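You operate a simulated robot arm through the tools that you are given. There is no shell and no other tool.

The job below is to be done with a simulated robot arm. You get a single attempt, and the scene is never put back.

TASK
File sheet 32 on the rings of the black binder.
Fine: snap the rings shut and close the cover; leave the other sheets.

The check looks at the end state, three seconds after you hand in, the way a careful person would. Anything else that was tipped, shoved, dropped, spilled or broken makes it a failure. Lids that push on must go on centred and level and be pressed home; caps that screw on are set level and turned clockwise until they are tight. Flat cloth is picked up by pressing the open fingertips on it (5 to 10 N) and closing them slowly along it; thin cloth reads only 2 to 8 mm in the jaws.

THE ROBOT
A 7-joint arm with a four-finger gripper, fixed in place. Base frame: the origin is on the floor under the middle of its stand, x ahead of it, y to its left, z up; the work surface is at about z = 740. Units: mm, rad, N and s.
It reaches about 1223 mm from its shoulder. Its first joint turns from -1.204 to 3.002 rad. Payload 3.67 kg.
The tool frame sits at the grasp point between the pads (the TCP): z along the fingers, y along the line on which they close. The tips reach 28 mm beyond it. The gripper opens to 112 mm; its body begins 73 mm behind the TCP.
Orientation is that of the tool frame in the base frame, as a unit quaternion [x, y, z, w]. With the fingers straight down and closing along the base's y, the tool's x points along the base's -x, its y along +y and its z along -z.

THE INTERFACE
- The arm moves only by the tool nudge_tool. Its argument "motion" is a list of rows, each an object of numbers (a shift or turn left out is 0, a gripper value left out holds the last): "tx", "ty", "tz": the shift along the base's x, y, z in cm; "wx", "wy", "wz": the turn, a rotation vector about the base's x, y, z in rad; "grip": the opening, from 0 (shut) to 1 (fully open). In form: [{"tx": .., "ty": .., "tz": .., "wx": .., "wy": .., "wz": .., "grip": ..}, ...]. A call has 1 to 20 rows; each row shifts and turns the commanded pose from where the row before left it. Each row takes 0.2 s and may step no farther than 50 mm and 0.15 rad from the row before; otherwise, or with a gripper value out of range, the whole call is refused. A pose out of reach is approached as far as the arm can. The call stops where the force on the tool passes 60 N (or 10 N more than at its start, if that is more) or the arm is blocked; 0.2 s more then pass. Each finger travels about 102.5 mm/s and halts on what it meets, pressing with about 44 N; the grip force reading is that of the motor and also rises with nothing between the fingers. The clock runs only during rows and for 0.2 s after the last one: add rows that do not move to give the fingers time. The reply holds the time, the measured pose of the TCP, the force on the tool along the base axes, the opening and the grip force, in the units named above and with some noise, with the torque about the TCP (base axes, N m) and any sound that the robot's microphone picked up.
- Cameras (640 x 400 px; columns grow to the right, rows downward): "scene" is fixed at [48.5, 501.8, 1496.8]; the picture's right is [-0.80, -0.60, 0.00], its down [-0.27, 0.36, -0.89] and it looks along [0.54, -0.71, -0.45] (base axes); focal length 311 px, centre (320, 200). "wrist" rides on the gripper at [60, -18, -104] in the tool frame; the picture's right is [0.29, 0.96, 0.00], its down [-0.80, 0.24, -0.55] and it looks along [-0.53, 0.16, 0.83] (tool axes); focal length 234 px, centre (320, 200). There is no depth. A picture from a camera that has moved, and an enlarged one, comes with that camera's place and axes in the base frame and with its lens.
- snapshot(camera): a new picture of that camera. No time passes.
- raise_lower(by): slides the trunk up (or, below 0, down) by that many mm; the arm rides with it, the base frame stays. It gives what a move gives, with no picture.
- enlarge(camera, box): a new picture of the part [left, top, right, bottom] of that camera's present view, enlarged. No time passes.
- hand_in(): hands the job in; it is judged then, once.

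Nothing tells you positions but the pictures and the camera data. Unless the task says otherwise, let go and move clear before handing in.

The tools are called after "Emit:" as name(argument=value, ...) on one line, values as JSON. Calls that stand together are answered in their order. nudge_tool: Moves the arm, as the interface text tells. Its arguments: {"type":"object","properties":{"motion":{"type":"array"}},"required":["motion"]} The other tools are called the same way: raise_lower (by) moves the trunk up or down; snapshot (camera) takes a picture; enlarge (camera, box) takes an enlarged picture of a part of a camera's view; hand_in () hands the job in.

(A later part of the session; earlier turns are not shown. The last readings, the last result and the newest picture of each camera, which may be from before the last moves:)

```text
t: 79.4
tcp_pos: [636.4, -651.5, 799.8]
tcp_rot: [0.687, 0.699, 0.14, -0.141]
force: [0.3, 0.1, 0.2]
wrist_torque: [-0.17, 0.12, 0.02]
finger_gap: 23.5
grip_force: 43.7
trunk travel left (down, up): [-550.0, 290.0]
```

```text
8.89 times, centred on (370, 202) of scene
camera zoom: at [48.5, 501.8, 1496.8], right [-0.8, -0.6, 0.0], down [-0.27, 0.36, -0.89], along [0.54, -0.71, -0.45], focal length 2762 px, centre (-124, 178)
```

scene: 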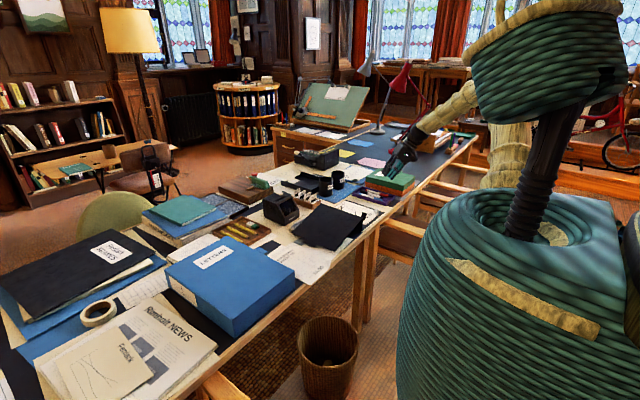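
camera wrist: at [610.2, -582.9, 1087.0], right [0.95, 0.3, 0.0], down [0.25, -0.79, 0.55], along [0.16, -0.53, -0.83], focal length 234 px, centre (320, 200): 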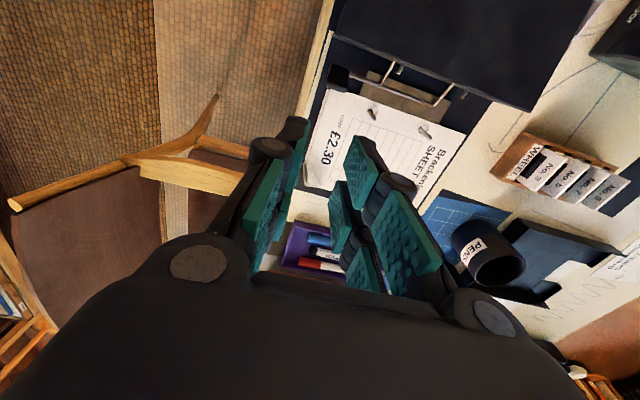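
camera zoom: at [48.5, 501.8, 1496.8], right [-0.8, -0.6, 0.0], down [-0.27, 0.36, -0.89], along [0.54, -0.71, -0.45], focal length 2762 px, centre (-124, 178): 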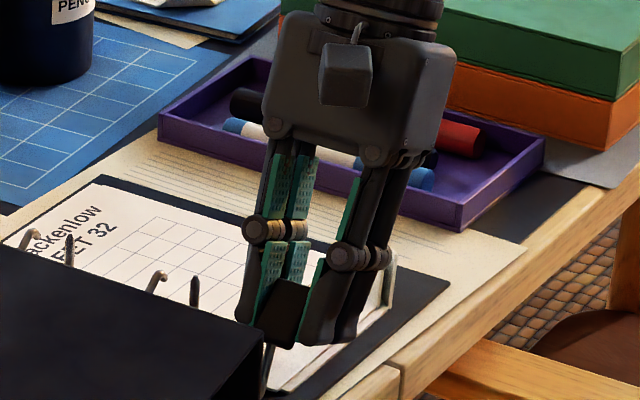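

Emit:
nudge_tool(motion=[{"ty": -0.28, "tz": -0.23, "wx": 0.05}, {"ty": -0.28, "tz": -0.25, "wx": 0.05}, {}])

Emit:
enlarge(camera="scene", box=[340, 180, 400, 225])

```text
t: 80.2
tcp_pos: [637.5, -656.6, 796.0]
tcp_rot: [0.68, 0.691, 0.175, -0.175]
force: [0.0, 0.6, 1.0]
wrist_torque: [-0.26, 0.27, -0.12]
finger_gap: 23.3
grip_force: 43.8
trunk travel left (down, up): [-550.0, 290.0]
```

```text
8.89 times, centred on (370, 202) of scene
camera zoom: at [48.5, 501.8, 1496.8], right [-0.8, -0.6, 0.0], down [-0.27, 0.36, -0.89], along [0.54, -0.71, -0.45], focal length 2762 px, centre (-124, 178)
```

zoom: 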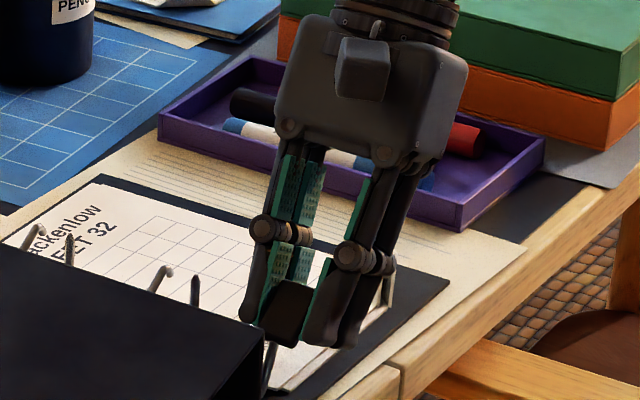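

Emit:
nudge_tool(motion=[{"grip": 0.3}, {}, {"ty": -0.8, "tz": 1.5}, {"ty": -1.2, "tz": 2.4}, {"tz": 3.5, "wx": -0.12}, {"tz": 2.0, "wx": -0.13}, {"wx": -0.13}, {"wx": -0.12}])

Emit:
enlarge(camera="wrist", box=[220, 20, 460, 200])

Emit:
enlarge(camera="scene", box=[340, 180, 400, 225])

```text
t: 82.0
tcp_pos: [636.9, -676.5, 891.1]
tcp_rot: [0.701, 0.713, -0.003, 0.0]
force: [0.1, -0.1, 0.4]
wrist_torque: [-0.04, 0.03, 0.01]
finger_gap: 33.5
grip_force: 0.0
trunk travel left (down, up): [-550.0, 290.0]
```

```text
2.22 times, centred on (340, 110) of wrist
camera zoom: at [618.4, -616.5, 995.6], right [0.95, 0.3, 0.0], down [0.25, -0.79, 0.56], along [0.17, -0.53, -0.83], focal length 520 px, centre (276, 400)
```

zoom: 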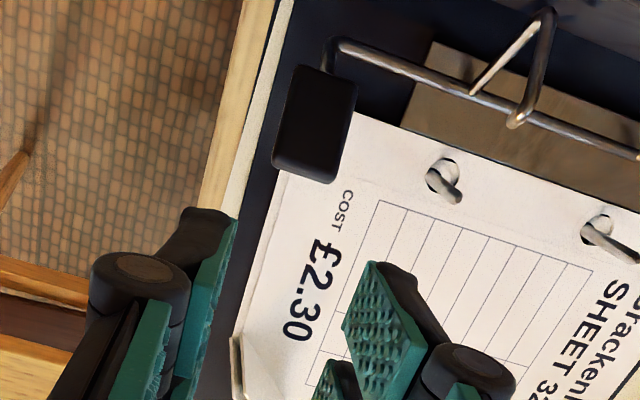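

```text
8.89 times, centred on (370, 202) of scene
camera zoom: at [48.5, 501.8, 1496.8], right [-0.8, -0.6, 0.0], down [-0.27, 0.36, -0.89], along [0.54, -0.71, -0.45], focal length 2762 px, centre (-124, 178)
```

zoom: 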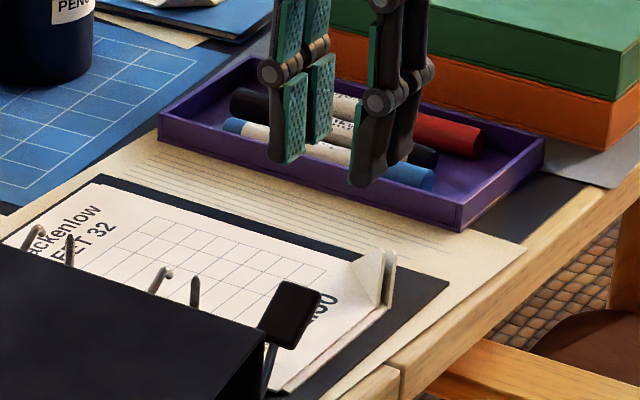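

The lever stays where I left it, about 30° from shut. I'll close the fingers and press straight down on the knob until it snaps.

Emit:
nudge_tool(motion=[{"grip": 0.0, "ty": 1.3}, {"ty": 1.3, "tz": -2.0}, {"tz": -2.5}, {}])

Emit:
enlarge(camera="wrist", box=[220, 40, 460, 220])

Emit:
enlarge(camera="scene", box=[340, 180, 400, 225])

```text
t: 83.0
tcp_pos: [636.8, -650.3, 845.1]
tcp_rot: [0.702, 0.712, -0.003, 0.0]
force: [0.3, 0.9, 1.1]
wrist_torque: [0.02, 0.03, -0.01]
finger_gap: 0.0
grip_force: 35.5
trunk travel left (down, up): [-550.0, 290.0]
```

```text
2.22 times, centred on (340, 130) of wrist
camera zoom: at [617.7, -590.5, 950.5], right [0.95, 0.3, 0.0], down [0.25, -0.79, 0.56], along [0.17, -0.53, -0.83], focal length 520 px, centre (276, 356)
```

zoom: 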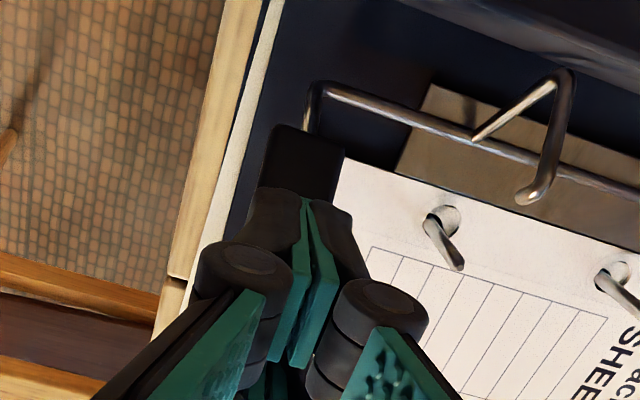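

```text
8.89 times, centred on (370, 202) of scene
camera zoom: at [48.5, 501.8, 1496.8], right [-0.8, -0.6, 0.0], down [-0.27, 0.36, -0.89], along [0.54, -0.71, -0.45], focal length 2762 px, centre (-124, 178)
```

zoom: 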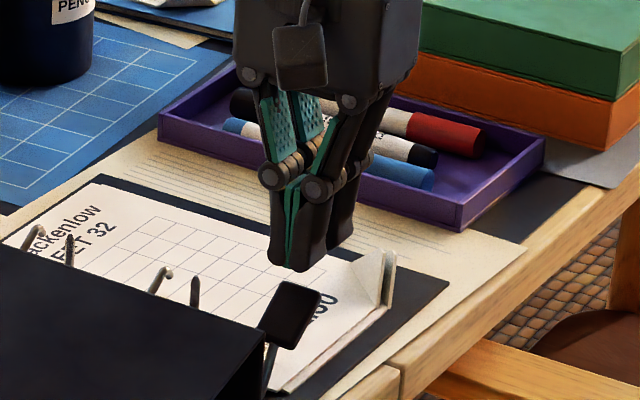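

Fingers are closed above the knob. I'll press down in small steps and listen for the snap.

Emit:
nudge_tool(motion=[{"tz": -1.5}, {"tz": -1.0}, {"tz": -0.6}, {"tz": -0.5}, {"tz": -0.5}, {}])

Emit:
enlarge(camera="scene", box=[340, 180, 400, 225])

```text
t: 84.4
tcp_pos: [637.0, -650.5, 804.2]
tcp_rot: [0.701, 0.713, -0.002, -0.001]
force: [-0.4, 1.0, -0.5]
wrist_torque: [0.01, 0.02, 0.02]
finger_gap: 0.0
grip_force: 35.6
trunk travel left (down, up): [-550.0, 290.0]
```

```text
8.89 times, centred on (370, 202) of scene
camera zoom: at [48.5, 501.8, 1496.8], right [-0.8, -0.6, 0.0], down [-0.27, 0.36, -0.89], along [0.54, -0.71, -0.45], focal length 2762 px, centre (-124, 178)
```

zoom: 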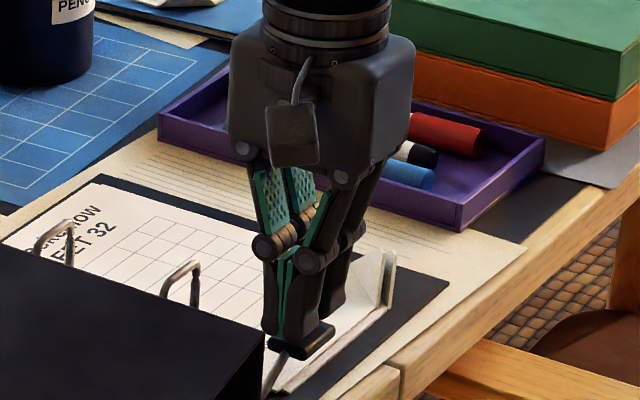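

Emit:
nudge_tool(motion=[{"tz": -0.4}, {"tz": -0.4}, {"tz": -0.3}, {"tz": -0.3}, {}])

Emit:
enlarge(camera="scene", box=[340, 180, 400, 225])

```text
t: 85.6
tcp_pos: [637.3, -650.1, 795.7]
tcp_rot: [0.702, 0.712, -0.001, 0.004]
force: [6.5, -15.4, 56.3]
wrist_torque: [0.47, -0.14, -0.1]
finger_gap: 5.9
grip_force: 35.3
trunk travel left (down, up): [-550.0, 290.0]
```

```text
8.89 times, centred on (370, 202) of scene
camera zoom: at [48.5, 501.8, 1496.8], right [-0.8, -0.6, 0.0], down [-0.27, 0.36, -0.89], along [0.54, -0.71, -0.45], focal length 2762 px, centre (-124, 178)
```

zoom: 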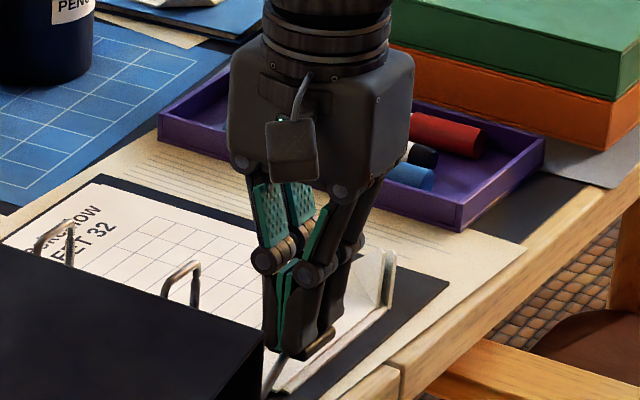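

Pressed firmly at 56 N and the knob is at its stop. I'll lift off and inspect whether the arches are closed on the posts.

Emit:
nudge_tool(motion=[{"tz": 1.0}, {"tz": 3.0}, {"tz": 4.0}, {"tz": 4.0, "ty": -1.5}, {"ty": -1.5}])

Emit:
enlarge(camera="scene", box=[335, 190, 385, 225])

Emit:
enlarge(camera="wrist", box=[290, 20, 470, 140])

```text
t: 86.8
tcp_pos: [636.9, -681.2, 907.5]
tcp_rot: [0.701, 0.713, -0.002, -0.003]
force: [-0.6, -2.0, 0.6]
wrist_torque: [-0.03, 0.02, 0.0]
finger_gap: 0.0
grip_force: 36.0
trunk travel left (down, up): [-550.0, 290.0]
```

```text
11.43 times, centred on (360, 208) of scene
camera zoom: at [48.5, 501.8, 1496.8], right [-0.8, -0.6, 0.0], down [-0.27, 0.36, -0.89], along [0.54, -0.71, -0.45], focal length 3551 px, centre (-137, 114)
```

zoom: 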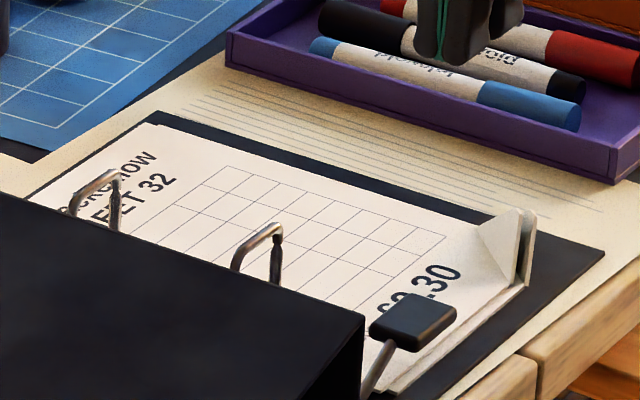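

```text
3.33 times, centred on (380, 80) of wrist
camera zoom: at [619.6, -623.2, 1013.2], right [0.95, 0.3, 0.0], down [0.26, -0.79, 0.55], along [0.16, -0.53, -0.83], focal length 781 px, centre (120, 600)
```

zoom: 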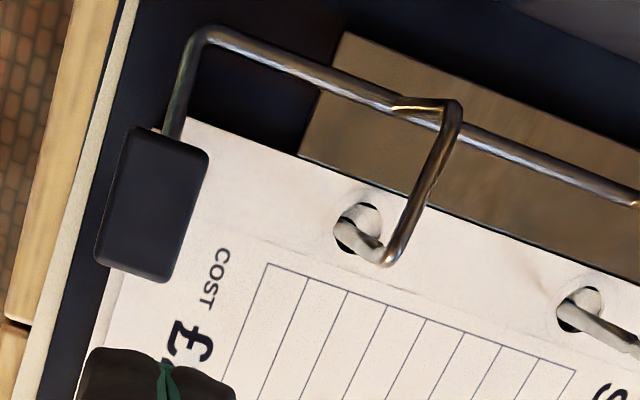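

Emit:
enlarge(camera="scene", box=[338, 200, 364, 217])

Emit:
enlarge(camera="wrist", box=[370, 40, 490, 130])

```text
16.00 times, centred on (351, 208) of scene
camera zoom: at [48.5, 501.8, 1496.8], right [-0.8, -0.6, 0.0], down [-0.27, 0.36, -0.89], along [0.54, -0.71, -0.45], focal length 4972 px, centre (-176, 64)
```

zoom: 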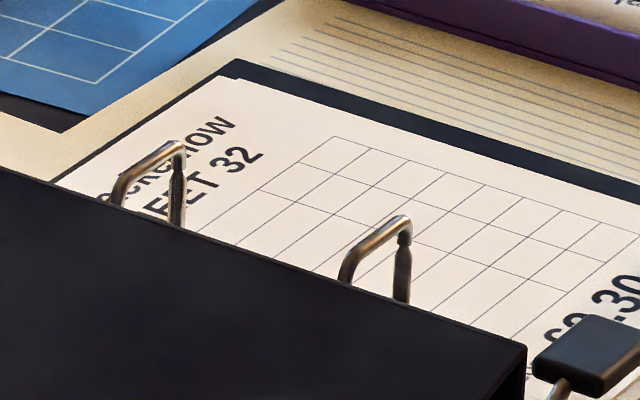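

```text
4.44 times, centred on (430, 85) of wrist
camera zoom: at [619.6, -623.2, 1013.2], right [0.95, 0.3, 0.0], down [0.26, -0.79, 0.55], along [0.16, -0.53, -0.83], focal length 1041 px, centre (-169, 711)
```

zoom: 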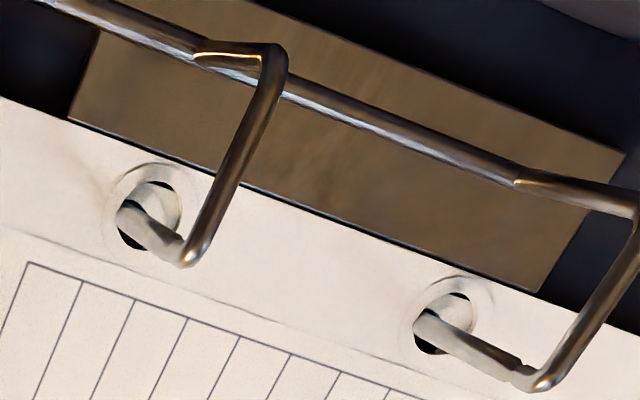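

The rings are shut with both sheets on them. Now for the cover, which has flopped to the desk on the +y side. I'll look at how it lies and whether the small grey tray under it is disturbed.

Emit:
enlarge(camera="scene", box=[280, 195, 380, 265])

Emit:
enlarge(camera="scene", box=[210, 165, 350, 255])

```text
5.71 times, centred on (330, 230) of scene
camera zoom: at [48.5, 501.8, 1496.8], right [-0.8, -0.6, 0.0], down [-0.27, 0.36, -0.89], along [0.54, -0.71, -0.45], focal length 1776 px, centre (263, 29)
```

zoom: 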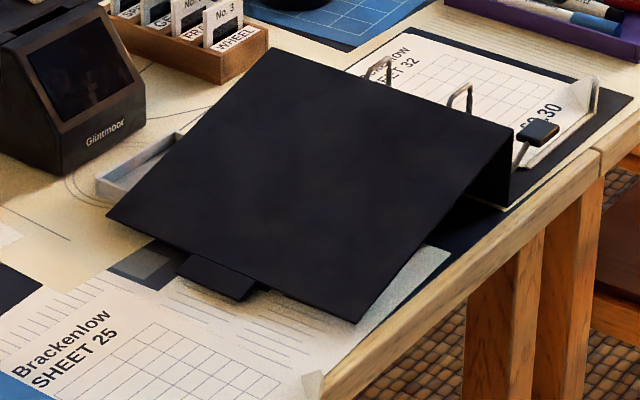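

```text
4.44 times, centred on (280, 210) of scene
camera zoom: at [48.5, 501.8, 1496.8], right [-0.8, -0.6, 0.0], down [-0.27, 0.36, -0.89], along [0.54, -0.71, -0.45], focal length 1381 px, centre (498, 156)
```

zoom: 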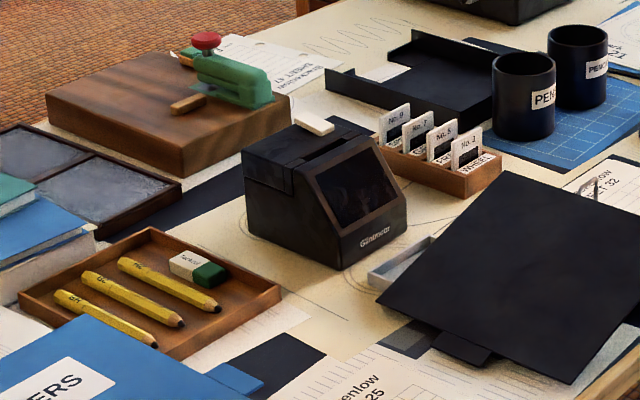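

The rings are shut properly. The cover lies open at about -16°, with its free edge near the desk. My plan is to slip the open jaws over its -x side edge with the tool pointing along +x, so the hand stays out of the swing, and roll the cover over. First I'll test at a safe height whether the arm can take that pose.

Emit:
nudge_tool(motion=[{"tz": 4.0, "ty": 2.0}, {"tz": 4.0, "ty": 2.5, "tx": -1.0}, {"tx": -1.5, "ty": 4.0, "tz": 1.0}, {"tx": -1.5, "ty": 4.0}, {"tx": -1.5, "ty": 4.0}, {"tx": -1.5, "ty": 3.0}])

Emit:
nudge_tool(motion=[{"wy": -0.14}, {"wy": -0.14}, {"wy": -0.14}, {"wy": -0.14}, {"wy": -0.14}, {}])

```text
t: 88.2
tcp_pos: [566.6, -485.1, 1000.6]
tcp_rot: [0.702, 0.713, -0.002, -0.001]
force: [0.2, 0.4, 1.1]
wrist_torque: [0.01, -0.02, -0.01]
finger_gap: 0.0
grip_force: 35.9
trunk travel left (down, up): [-550.0, 290.0]
```

```text
t: 89.6
tcp_pos: [564.2, -476.9, 996.2]
tcp_rot: [0.67, 0.686, 0.212, 0.188]
force: [0.5, -0.5, 0.0]
wrist_torque: [0.0, 0.0, 0.03]
finger_gap: 0.0
grip_force: 35.7
out of reach, approached as far as the arm can: row 5
trunk travel left (down, up): [-550.0, 290.0]
```

That pitch runs out of wrist range at this height. With the hand level with the shoulder a horizontal tool should be easier, so I'll test it high up, and the trunk can then be lowered.

Emit:
nudge_tool(motion=[{"tz": 4.5}, {"tz": 4.5}, {"tz": 4.5}, {"tz": 4.5}, {"tz": 4.5}, {"tz": 4.0}])

Emit:
nudge_tool(motion=[{"wy": -0.14}, {"wy": -0.14}, {"wy": -0.14}, {"wy": -0.14}, {}])

```text
t: 91.0
tcp_pos: [564.5, -477.1, 1260.3]
tcp_rot: [0.67, 0.686, 0.213, 0.187]
force: [-1.0, -0.3, 0.5]
wrist_torque: [0.01, 0.01, 0.0]
finger_gap: 0.1
grip_force: 35.5
trunk travel left (down, up): [-550.0, 290.0]
```

```text
t: 92.2
tcp_pos: [564.3, -475.7, 1262.8]
tcp_rot: [0.585, 0.607, 0.389, 0.372]
force: [-0.8, 0.2, 0.3]
wrist_torque: [-0.02, -0.03, -0.01]
finger_gap: 0.0
grip_force: 35.8
trunk travel left (down, up): [-550.0, 290.0]
```

Emit:
nudge_tool(motion=[{"wy": -0.14}, {"wy": -0.14}, {"wy": -0.14}, {}])

Emit:
snapshot(camera="scene")

Emit:
snapshot(camera="wrist")

```text
t: 93.2
tcp_pos: [564.8, -474.8, 1262.2]
tcp_rot: [0.49, 0.516, 0.503, 0.491]
force: [0.4, 0.2, -0.4]
wrist_torque: [0.0, 0.05, -0.06]
finger_gap: 0.1
grip_force: 35.6
trunk travel left (down, up): [-550.0, 290.0]
```

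```text
taken
```

scene: 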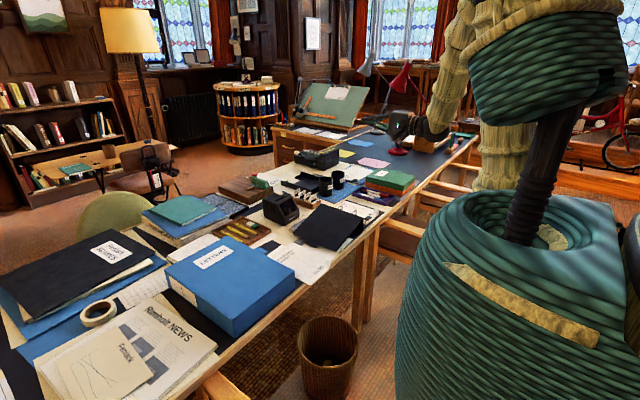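

```text
taken
camera wrist: at [458.5, -420.1, 1246.4], right [0.0, 0.3, 0.95], down [-0.52, -0.81, 0.26], along [0.85, -0.5, 0.16], focal length 234 px, centre (320, 200)
```

wrist: 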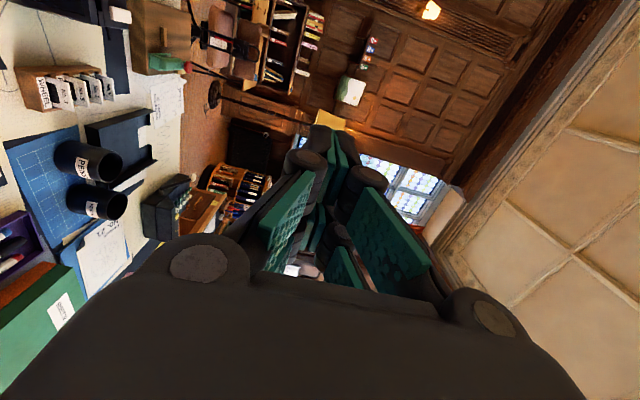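

The horizontal pose works here. Before lowering, I'll test the roll range about x that I'd need to swing the cover past vertical.

Emit:
nudge_tool(motion=[{"wx": 0.14}, {"wx": 0.14}, {"wx": 0.14}, {"wx": 0.14}, {"wx": 0.14}, {"wx": 0.14}, {"wx": 0.14}, {"wx": 0.14}, {"wx": 0.14}, {"wx": 0.14}, {"wx": 0.14}, {"wx": 0.14}, {"wx": 0.14}])

```text
t: 96.0
tcp_pos: [564.7, -476.9, 1262.4]
tcp_rot: [0.688, -0.081, 0.716, -0.086]
force: [0.7, -0.7, -0.9]
wrist_torque: [0.02, 0.01, 0.0]
finger_gap: 0.1
grip_force: 35.8
trunk travel left (down, up): [-550.0, 290.0]
```

Emit:
nudge_tool(motion=[{"wx": 0.14}, {"wx": 0.14}, {"wx": 0.14}, {"wx": 0.14}, {"wx": 0.14}, {"wx": 0.14}, {"wx": 0.14}])

```text
t: 97.6
tcp_pos: [565.0, -477.0, 1262.8]
tcp_rot: [0.565, -0.408, 0.594, -0.401]
force: [0.7, 0.0, -0.7]
wrist_torque: [0.01, -0.01, 0.01]
finger_gap: 0.0
grip_force: 35.5
trunk travel left (down, up): [-550.0, 290.0]
```

The roll works through +2.8 rad, enough to carry the cover all the way over. I'll unroll to match the cover's present slope (about -0.265 rad).

Emit:
nudge_tool(motion=[{"wx": -0.14}, {"wx": -0.14}, {"wx": -0.14}, {"wx": -0.14}, {"wx": -0.14}, {"wx": -0.14}, {"wx": -0.14}, {"wx": -0.14}, {"wx": -0.14}, {"wx": -0.14}, {"wx": -0.14}, {"wx": -0.14}, {"wx": -0.14}, {"wx": -0.14}, {"wx": -0.14}, {"wx": -0.14}, {"wx": -0.14}, {"wx": -0.14}, {"wx": -0.14}, {"wx": -0.14}])

Emit:
nudge_tool(motion=[{"wx": -0.13, "grip": 0.16}, {"wx": -0.13, "ty": -1.0}, {"ty": -1.0}, {}])

```text
t: 101.8
tcp_pos: [565.2, -476.9, 1263.0]
tcp_rot: [0.49, 0.517, 0.502, 0.49]
force: [1.0, -0.1, -0.1]
wrist_torque: [0.01, 0.03, -0.01]
finger_gap: 0.0
grip_force: 35.7
trunk travel left (down, up): [-550.0, 290.0]
```

```text
t: 102.8
tcp_pos: [564.6, -495.9, 1261.4]
tcp_rot: [0.423, 0.578, 0.43, 0.549]
force: [-0.6, -0.6, 0.4]
wrist_torque: [0.02, -0.02, 0.02]
finger_gap: 17.8
grip_force: 0.0
trunk travel left (down, up): [-550.0, 290.0]
```

Emit:
raise_lower(by=-250)

Emit:
snapshot(camera="scene")

```text
t: 105.4
tcp_pos: [563.7, -496.8, 1012.9]
tcp_rot: [0.423, 0.577, 0.432, 0.549]
force: [-0.8, 0.3, 0.5]
wrist_torque: [0.02, 0.02, 0.01]
finger_gap: 18.1
grip_force: 0.1
trunk travel left (down, up): [-300.0, 540.0]
```

```text
taken
```

scene: 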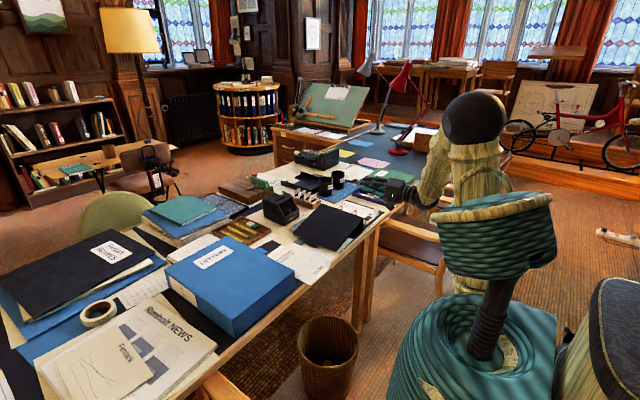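

Emit:
raise_lower(by=-180)

Emit:
snapshot(camera="scene")

Emit:
enlarge(camera="scene", box=[300, 160, 440, 270])

Emit:
snapshot(camera="wrist")

```text
t: 107.4
tcp_pos: [563.8, -496.5, 831.5]
tcp_rot: [0.424, 0.577, 0.43, 0.549]
force: [-0.2, 0.3, 0.0]
wrist_torque: [-0.02, -0.01, -0.03]
finger_gap: 18.1
grip_force: 0.1
trunk travel left (down, up): [-120.0, 720.0]
```

```text
taken
```

scene: 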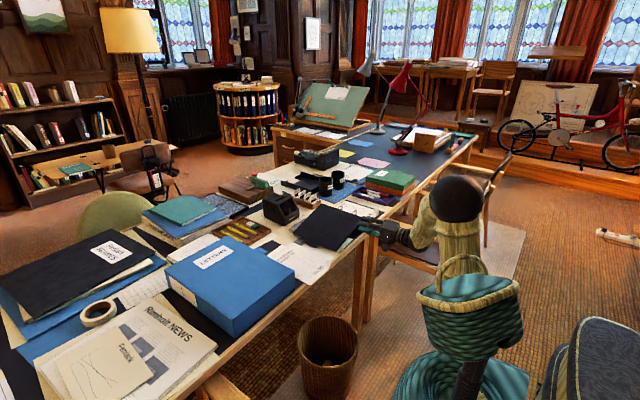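

```text
3.64 times, centred on (370, 215) of scene
camera zoom: at [48.5, 501.8, 1496.8], right [-0.8, -0.6, 0.0], down [-0.27, 0.36, -0.89], along [0.54, -0.71, -0.45], focal length 1130 px, centre (138, 146)
```

zoom: 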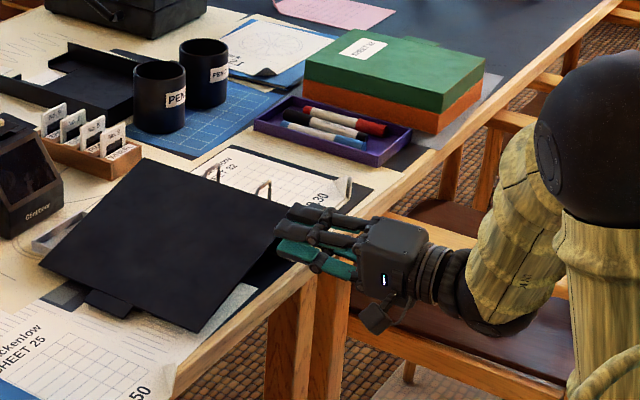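

```text
taken
camera wrist: at [458.0, -447.3, 802.3], right [0.0, 0.54, 0.84], down [-0.52, -0.72, 0.46], along [0.85, -0.44, 0.28], focal length 234 px, centre (320, 200)
```

wrist: 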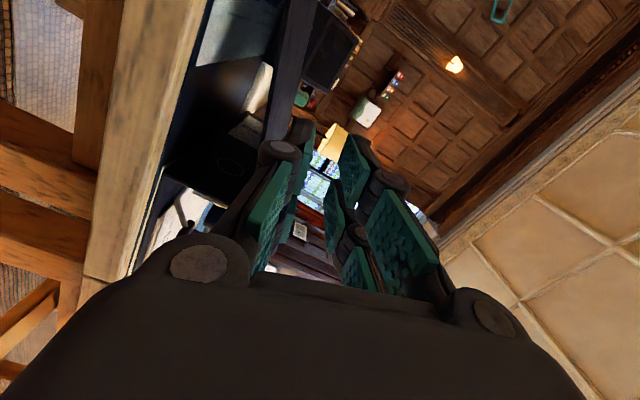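

Emit:
enlarge(camera="wrist", box=[140, 0, 360, 240])

Emit:
enlarge(camera="scene", box=[335, 195, 405, 250])

```text
1.67 times, centred on (250, 120) of wrist
camera zoom: at [458.0, -447.3, 802.3], right [0.0, 0.54, 0.84], down [-0.52, -0.72, 0.46], along [0.85, -0.44, 0.28], focal length 390 px, centre (437, 333)
```

zoom: 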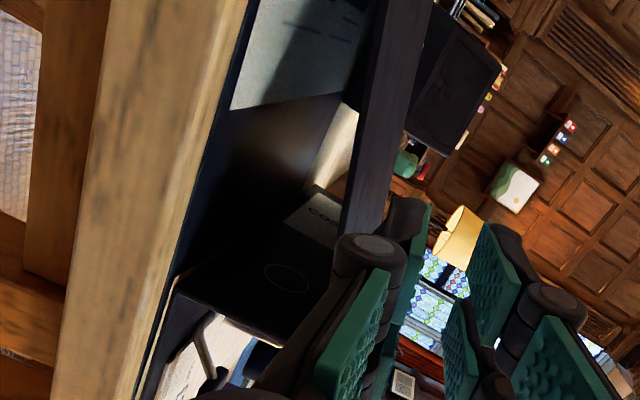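

```text
7.27 times, centred on (370, 222) of scene
camera zoom: at [48.5, 501.8, 1496.8], right [-0.8, -0.6, 0.0], down [-0.27, 0.36, -0.89], along [0.54, -0.71, -0.45], focal length 2260 px, centre (-44, 36)
```

zoom: 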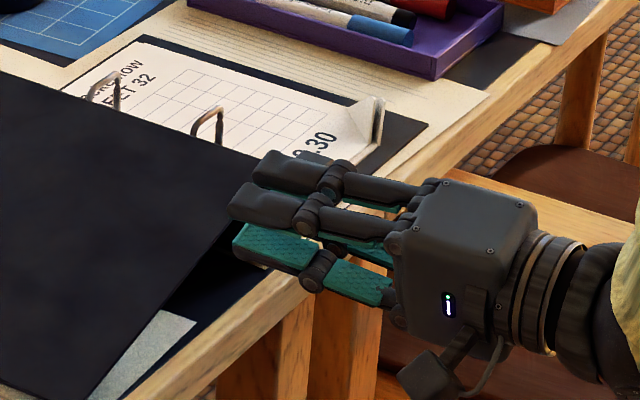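

The hand is in place beside the cover's -x edge. In the tool frame the plate sits about 37 mm below the jaw mid-plane, so I'll shift by that and re-check before inserting.

Emit:
nudge_tool(motion=[{"ty": -0.5, "tz": -1.7}, {"ty": -0.45, "tz": -1.6}, {}])

Emit:
enlarge(camera="wrist", box=[200, 20, 400, 240])

Emit:
enlarge(camera="scene", box=[335, 195, 405, 250])

```text
t: 108.2
tcp_pos: [564.2, -504.9, 798.9]
tcp_rot: [0.423, 0.577, 0.431, 0.549]
force: [-0.2, -0.9, 0.3]
wrist_torque: [0.01, 0.01, 0.03]
finger_gap: 18.1
grip_force: 0.1
trunk travel left (down, up): [-120.0, 720.0]
```

```text
1.82 times, centred on (300, 130) of wrist
camera zoom: at [457.8, -457.3, 768.8], right [0.0, 0.54, 0.84], down [-0.52, -0.72, 0.46], along [0.85, -0.44, 0.28], focal length 426 px, centre (356, 327)
```

zoom: 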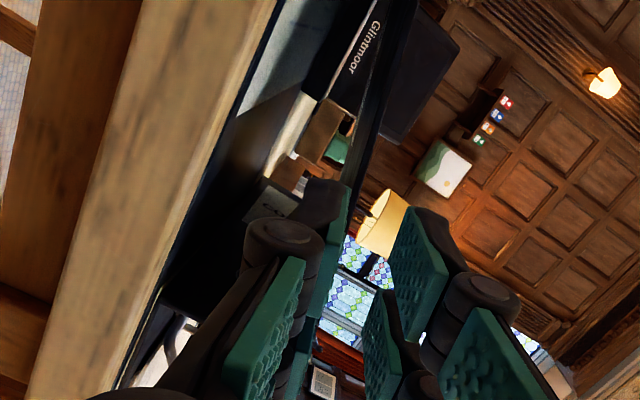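

```text
7.27 times, centred on (370, 222) of scene
camera zoom: at [48.5, 501.8, 1496.8], right [-0.8, -0.6, 0.0], down [-0.27, 0.36, -0.89], along [0.54, -0.71, -0.45], focal length 2260 px, centre (-44, 36)
```

zoom: 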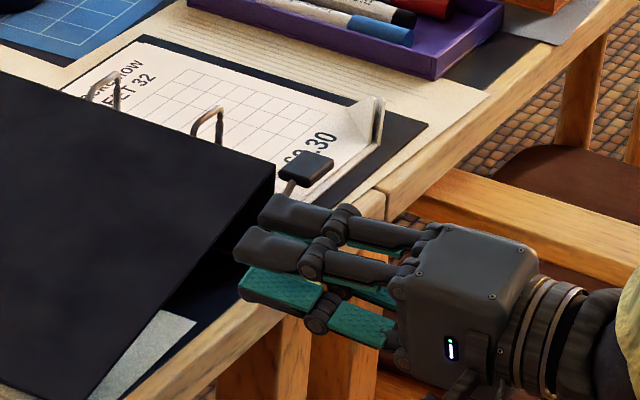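

Emit:
nudge_tool(motion=[{"ty": -0.16, "tz": -0.58}, {"tx": 1.0}, {"tx": 1.0}, {}])

Emit:
enlarge(camera="wrist", box=[200, 20, 400, 240])

Emit:
enlarge(camera="scene", box=[335, 195, 405, 250])

```text
t: 109.2
tcp_pos: [583.4, -507.6, 793.5]
tcp_rot: [0.423, 0.578, 0.432, 0.548]
force: [-0.1, 0.5, 0.0]
wrist_torque: [-0.01, 0.0, 0.0]
finger_gap: 17.8
grip_force: 0.1
trunk travel left (down, up): [-120.0, 720.0]
```

```text
1.82 times, centred on (300, 130) of wrist
camera zoom: at [478.1, -458.8, 763.4], right [0.0, 0.54, 0.84], down [-0.52, -0.72, 0.46], along [0.85, -0.44, 0.28], focal length 426 px, centre (356, 327)
```

zoom: 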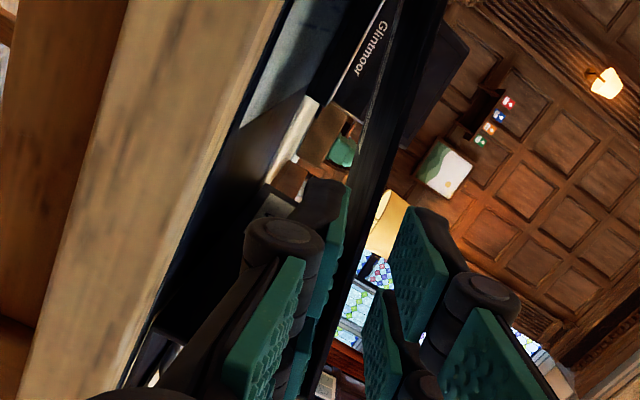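

```text
7.27 times, centred on (370, 222) of scene
camera zoom: at [48.5, 501.8, 1496.8], right [-0.8, -0.6, 0.0], down [-0.27, 0.36, -0.89], along [0.54, -0.71, -0.45], focal length 2260 px, centre (-44, 36)
```

zoom: 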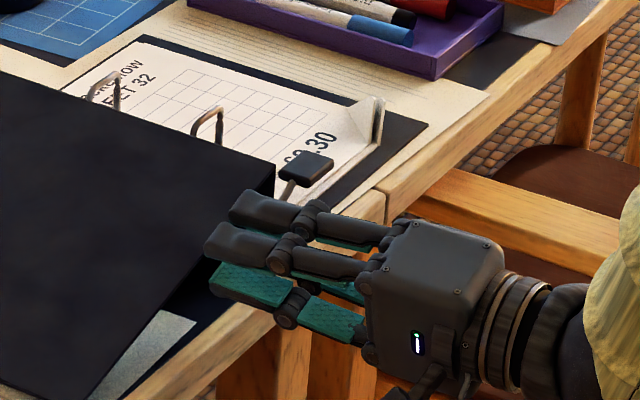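

The plate now sits between the two jaws. I'll insert further along +x.

Emit:
nudge_tool(motion=[{"tx": 1.0}, {"tx": 1.0}, {"tx": 1.0}, {}])

Emit:
enlarge(camera="wrist", box=[200, 20, 400, 240])

Emit:
enlarge(camera="scene", box=[335, 195, 405, 250])

```text
t: 110.2
tcp_pos: [613.9, -506.9, 793.1]
tcp_rot: [0.423, 0.577, 0.431, 0.549]
force: [0.1, 0.7, -0.4]
wrist_torque: [-0.01, -0.04, -0.01]
finger_gap: 17.8
grip_force: 0.2
trunk travel left (down, up): [-120.0, 720.0]
```

```text
1.82 times, centred on (300, 130) of wrist
camera zoom: at [508.2, -458.6, 763.1], right [0.0, 0.54, 0.84], down [-0.52, -0.72, 0.46], along [0.85, -0.44, 0.28], focal length 426 px, centre (356, 327)
```

zoom: 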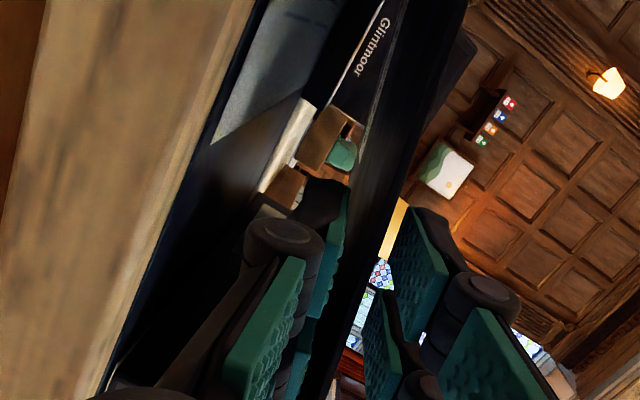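

```text
7.27 times, centred on (370, 222) of scene
camera zoom: at [48.5, 501.8, 1496.8], right [-0.8, -0.6, 0.0], down [-0.27, 0.36, -0.89], along [0.54, -0.71, -0.45], focal length 2260 px, centre (-44, 36)
```

zoom: 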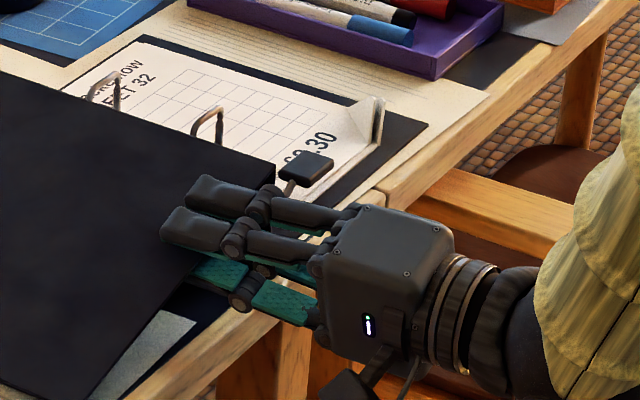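

The jaws now straddle the plate. I'll narrow the gap to a loose capture of about 11 mm and check where the plate sits.

Emit:
nudge_tool(motion=[{"grip": 0.12}, {"grip": 0.1}, {}])

Emit:
enlarge(camera="wrist", box=[230, 60, 390, 260])

```text
t: 111.0
tcp_pos: [614.5, -507.4, 793.8]
tcp_rot: [0.423, 0.577, 0.432, 0.549]
force: [0.1, -0.5, -0.3]
wrist_torque: [0.03, -0.01, 0.0]
finger_gap: 11.0
grip_force: 0.0
trunk travel left (down, up): [-120.0, 720.0]
```

```text
2.00 times, centred on (310, 160) of wrist
camera zoom: at [508.1, -458.5, 763.1], right [0.0, 0.54, 0.84], down [-0.52, -0.72, 0.46], along [0.85, -0.44, 0.28], focal length 468 px, centre (340, 280)
```

zoom: 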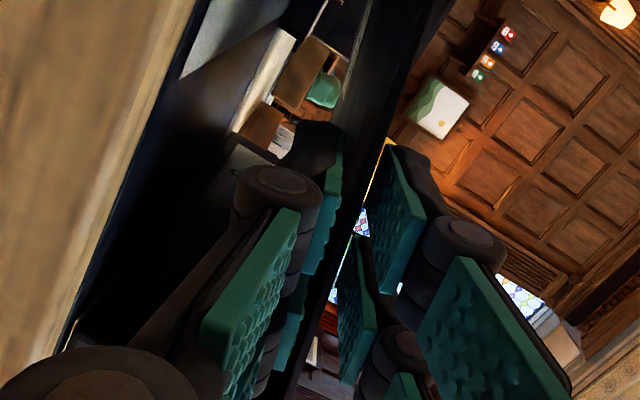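

Emit:
nudge_tool(motion=[{"ty": 0.03, "tz": 0.32, "wx": 0.05}, {"ty": 0.03, "tz": 0.32, "wx": 0.05}, {"tz": 0.32, "wx": 0.05}, {"tz": 0.32, "wx": 0.05}, {}])

Emit:
enlarge(camera="scene", box=[280, 180, 420, 270])

Emit:
enlarge(camera="wrist", box=[230, 60, 390, 260])

```text
t: 112.2
tcp_pos: [614.3, -507.5, 806.0]
tcp_rot: [0.476, 0.531, 0.487, 0.504]
force: [0.2, 0.1, -2.7]
wrist_torque: [-0.03, 0.03, -0.05]
finger_gap: 12.8
grip_force: 1.5
trunk travel left (down, up): [-120.0, 720.0]
```

```text
4.44 times, centred on (350, 225) of scene
camera zoom: at [48.5, 501.8, 1496.8], right [-0.8, -0.6, 0.0], down [-0.27, 0.36, -0.89], along [0.54, -0.71, -0.45], focal length 1381 px, centre (187, 89)
```

zoom: 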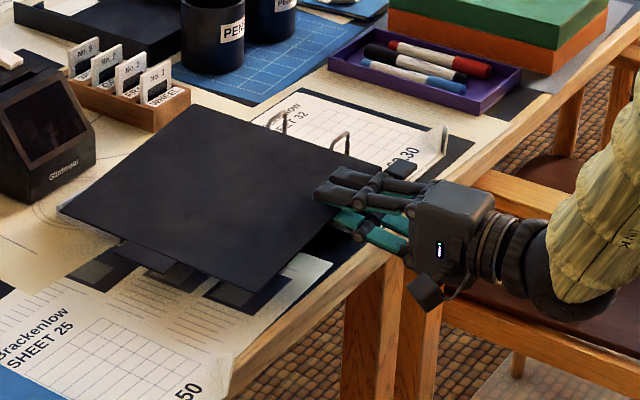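

```text
2.00 times, centred on (310, 160) of wrist
camera zoom: at [508.2, -452.9, 786.2], right [0.0, 0.36, 0.93], down [-0.52, -0.8, 0.31], along [0.85, -0.49, 0.18], focal length 468 px, centre (340, 280)
```

zoom: 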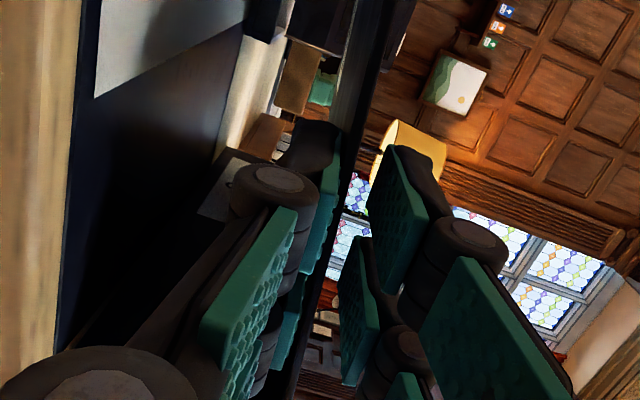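

The lower jaw is lifting the cover smoothly with only about 3 N. I'll continue along the arc.

Emit:
nudge_tool(motion=[{"ty": -0.05, "tz": 0.64, "wx": 0.1}, {"ty": -0.13, "tz": 0.63, "wx": 0.1}, {"ty": -0.18, "tz": 0.61, "wx": 0.1}, {"ty": -0.25, "tz": 0.6, "wx": 0.1}, {"ty": -0.3, "tz": 0.57, "wx": 0.1}, {}])

Emit:
enlarge(camera="scene", box=[280, 170, 420, 270])

Emit:
enlarge(camera="wrist", box=[230, 60, 390, 260])

```text
t: 113.6
tcp_pos: [614.7, -516.0, 836.3]
tcp_rot: [0.586, 0.394, 0.603, 0.371]
force: [-0.5, 1.2, -1.7]
wrist_torque: [-0.04, 0.03, 0.07]
finger_gap: 12.6
grip_force: 1.2
trunk travel left (down, up): [-120.0, 720.0]
```

```text
4.00 times, centred on (350, 220) of scene
camera zoom: at [48.5, 501.8, 1496.8], right [-0.8, -0.6, 0.0], down [-0.27, 0.36, -0.89], along [0.54, -0.71, -0.45], focal length 1243 px, centre (200, 120)
```

zoom: 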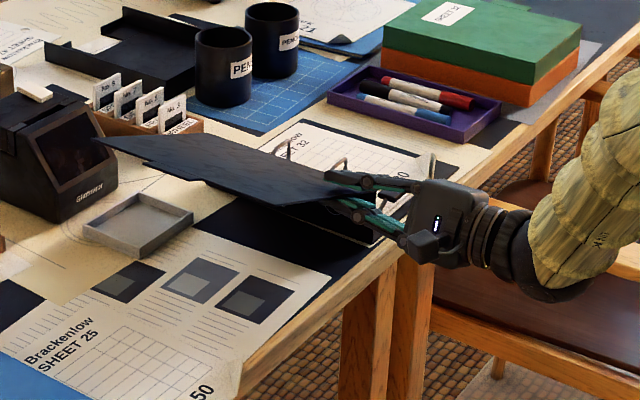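

```text
2.00 times, centred on (310, 160) of wrist
camera zoom: at [508.1, -458.4, 845.5], right [0.0, -0.13, 0.99], down [-0.52, -0.85, -0.11], along [0.85, -0.51, -0.07], focal length 468 px, centre (340, 280)
```

zoom: 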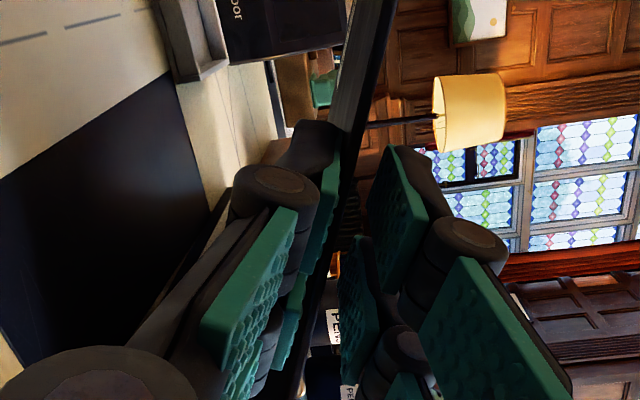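

The cover is rising steadily and the grey tray underneath is exactly where it was. I'll carry on.

Emit:
nudge_tool(motion=[{"ty": -0.36, "tz": 0.53, "wx": 0.1}, {"ty": -0.41, "tz": 0.5, "wx": 0.1}, {"ty": -0.46, "tz": 0.45, "wx": 0.1}, {"ty": -0.5, "tz": 0.4, "wx": 0.1}, {"ty": -0.545, "tz": 0.35, "wx": 0.1}, {}])

Emit:
enlarge(camera="scene", box=[280, 150, 420, 260])

```text
t: 115.0
tcp_pos: [613.1, -537.4, 858.6]
tcp_rot: [0.659, 0.232, 0.682, 0.215]
force: [0.5, 1.0, -1.2]
wrist_torque: [-0.06, 0.01, 0.03]
finger_gap: 11.9
grip_force: 0.9
trunk travel left (down, up): [-120.0, 720.0]
```

```text
3.64 times, centred on (350, 205) of scene
camera zoom: at [48.5, 501.8, 1496.8], right [-0.8, -0.6, 0.0], down [-0.27, 0.36, -0.89], along [0.54, -0.71, -0.45], focal length 1130 px, centre (211, 182)
```

zoom: 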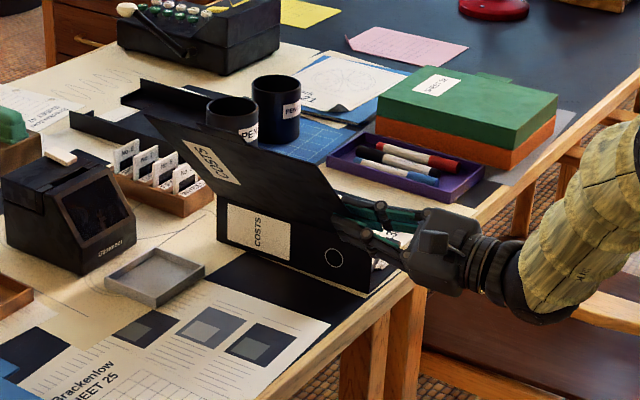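

Emit:
nudge_tool(motion=[{"ty": -0.57, "tz": 0.3, "wx": 0.1}, {"ty": -0.59, "tz": 0.24, "wx": 0.1}, {"ty": -0.62, "tz": 0.18, "wx": 0.1}, {"ty": -0.64, "tz": 0.12, "wx": 0.1}, {"ty": -0.64, "tz": 0.05, "wx": 0.1}, {}])

Emit:
enlarge(camera="scene", box=[280, 150, 420, 260])

Emit:
enlarge(camera="wrist", box=[230, 60, 390, 260])

```text
t: 116.4
tcp_pos: [613.0, -569.9, 868.5]
tcp_rot: [0.692, 0.056, 0.719, 0.046]
force: [-0.9, 0.2, -0.4]
wrist_torque: [-0.02, 0.0, 0.03]
finger_gap: 11.4
grip_force: 0.3
trunk travel left (down, up): [-120.0, 720.0]
```

```text
3.64 times, centred on (350, 205) of scene
camera zoom: at [48.5, 501.8, 1496.8], right [-0.8, -0.6, 0.0], down [-0.27, 0.36, -0.89], along [0.54, -0.71, -0.45], focal length 1130 px, centre (211, 182)
```

zoom: 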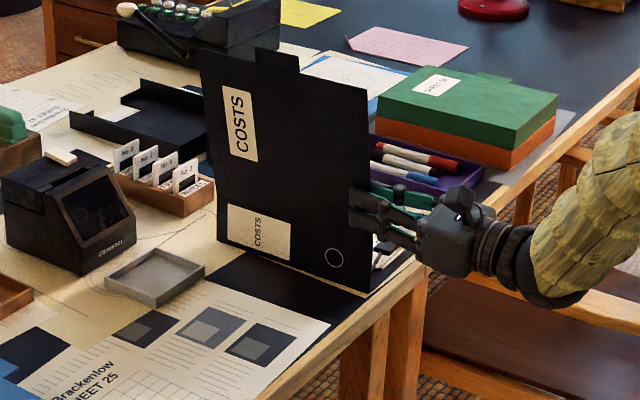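

```text
2.00 times, centred on (310, 160) of wrist
camera zoom: at [507.9, -545.7, 921.7], right [0.0, -0.91, 0.42], down [-0.52, -0.36, -0.77], along [0.85, -0.22, -0.47], focal length 468 px, centre (340, 280)
```

zoom: 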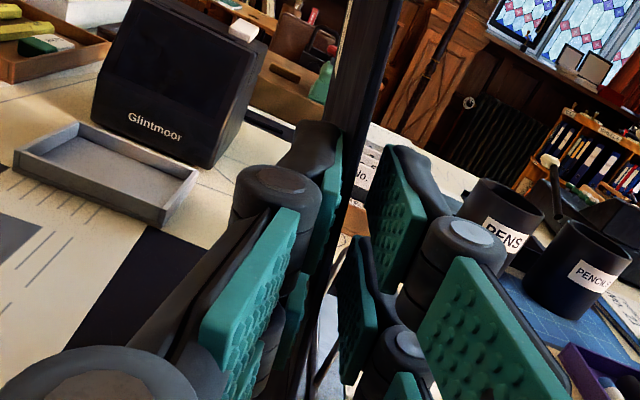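

Emit:
nudge_tool(motion=[{"ty": -0.64, "tz": -0.02, "wx": 0.1}, {"ty": -0.64, "tz": -0.07, "wx": 0.1}, {"ty": -0.63, "tz": -0.14, "wx": 0.1}, {"ty": -0.61, "tz": -0.21, "wx": 0.1}, {}])

Emit:
enlarge(camera="scene", box=[280, 150, 420, 260])

Emit:
enlarge(camera="wrist", box=[230, 60, 390, 260])

```text
t: 117.6
tcp_pos: [614.6, -595.5, 861.9]
tcp_rot: [0.687, -0.087, 0.716, -0.094]
force: [-0.1, -1.3, -0.6]
wrist_torque: [-0.01, 0.0, 0.02]
finger_gap: 11.6
grip_force: 0.5
trunk travel left (down, up): [-120.0, 720.0]
```

```text
3.64 times, centred on (350, 205) of scene
camera zoom: at [48.5, 501.8, 1496.8], right [-0.8, -0.6, 0.0], down [-0.27, 0.36, -0.89], along [0.54, -0.71, -0.45], focal length 1130 px, centre (211, 182)
```

zoom: 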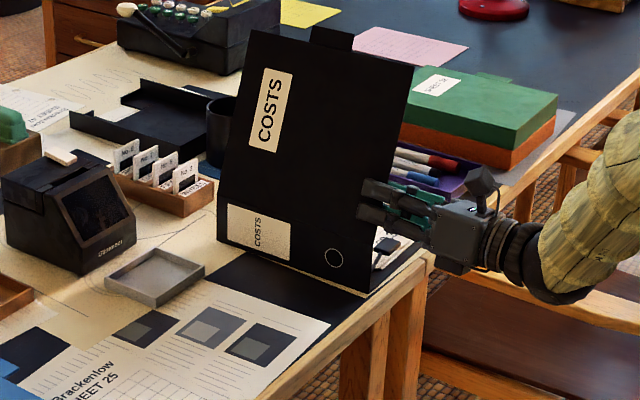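

```text
2.00 times, centred on (310, 160) of wrist
camera zoom: at [508.0, -593.3, 922.1], right [0.0, -1.0, 0.04], down [-0.52, -0.03, -0.85], along [0.85, -0.02, -0.52], focal length 468 px, centre (340, 280)
```

zoom: 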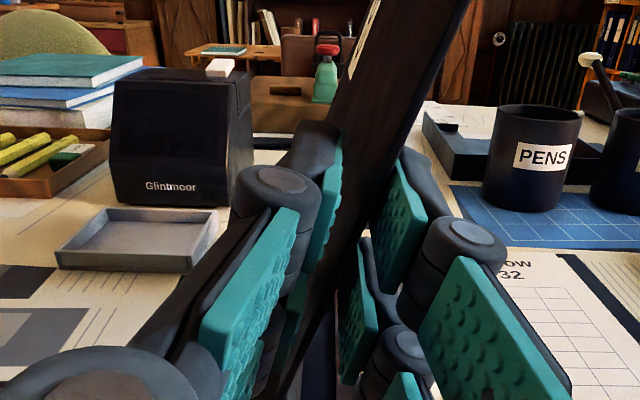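

The cover has passed vertical and now rests on the inner jaw. I'll lower it gently towards closed.

Emit:
nudge_tool(motion=[{"ty": -0.59, "tz": -0.24, "wx": 0.1}, {"ty": -0.56, "tz": -0.3, "wx": 0.1}, {"ty": -0.52, "tz": -0.36, "wx": 0.1}, {"ty": -0.48, "tz": -0.42, "wx": 0.1}, {"ty": -0.44, "tz": -0.46, "wx": 0.1}, {}])

Emit:
enlarge(camera="scene", box=[280, 150, 420, 260])

Emit:
enlarge(camera="wrist", box=[230, 60, 390, 260])

```text
t: 119.0
tcp_pos: [614.9, -621.4, 845.4]
tcp_rot: [0.643, -0.262, 0.671, -0.259]
force: [-0.1, -0.1, -2.1]
wrist_torque: [0.08, 0.01, -0.04]
finger_gap: 12.0
grip_force: 0.6
trunk travel left (down, up): [-120.0, 720.0]
```

```text
3.64 times, centred on (350, 205) of scene
camera zoom: at [48.5, 501.8, 1496.8], right [-0.8, -0.6, 0.0], down [-0.27, 0.36, -0.89], along [0.54, -0.71, -0.45], focal length 1130 px, centre (211, 182)
```

zoom: 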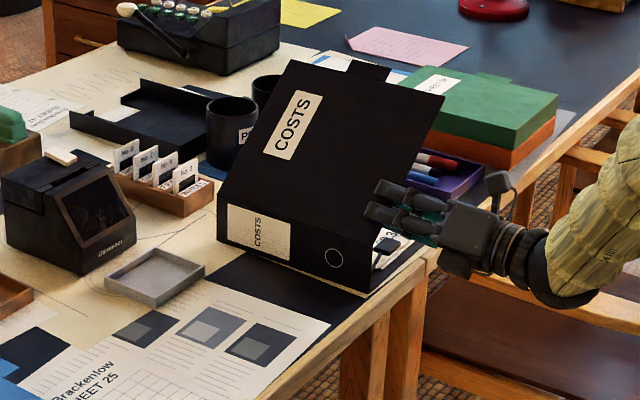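

```text
2.00 times, centred on (310, 160) of wrist
camera zoom: at [508.3, -647.3, 898.0], right [0.0, -0.89, -0.45], down [-0.52, 0.38, -0.76], along [0.85, 0.23, -0.46], focal length 468 px, centre (340, 280)
```

zoom: 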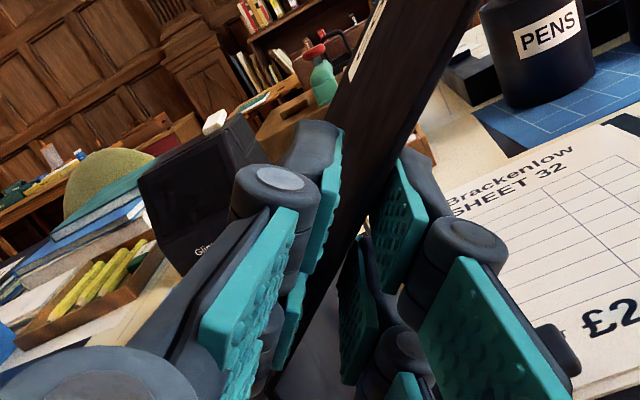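

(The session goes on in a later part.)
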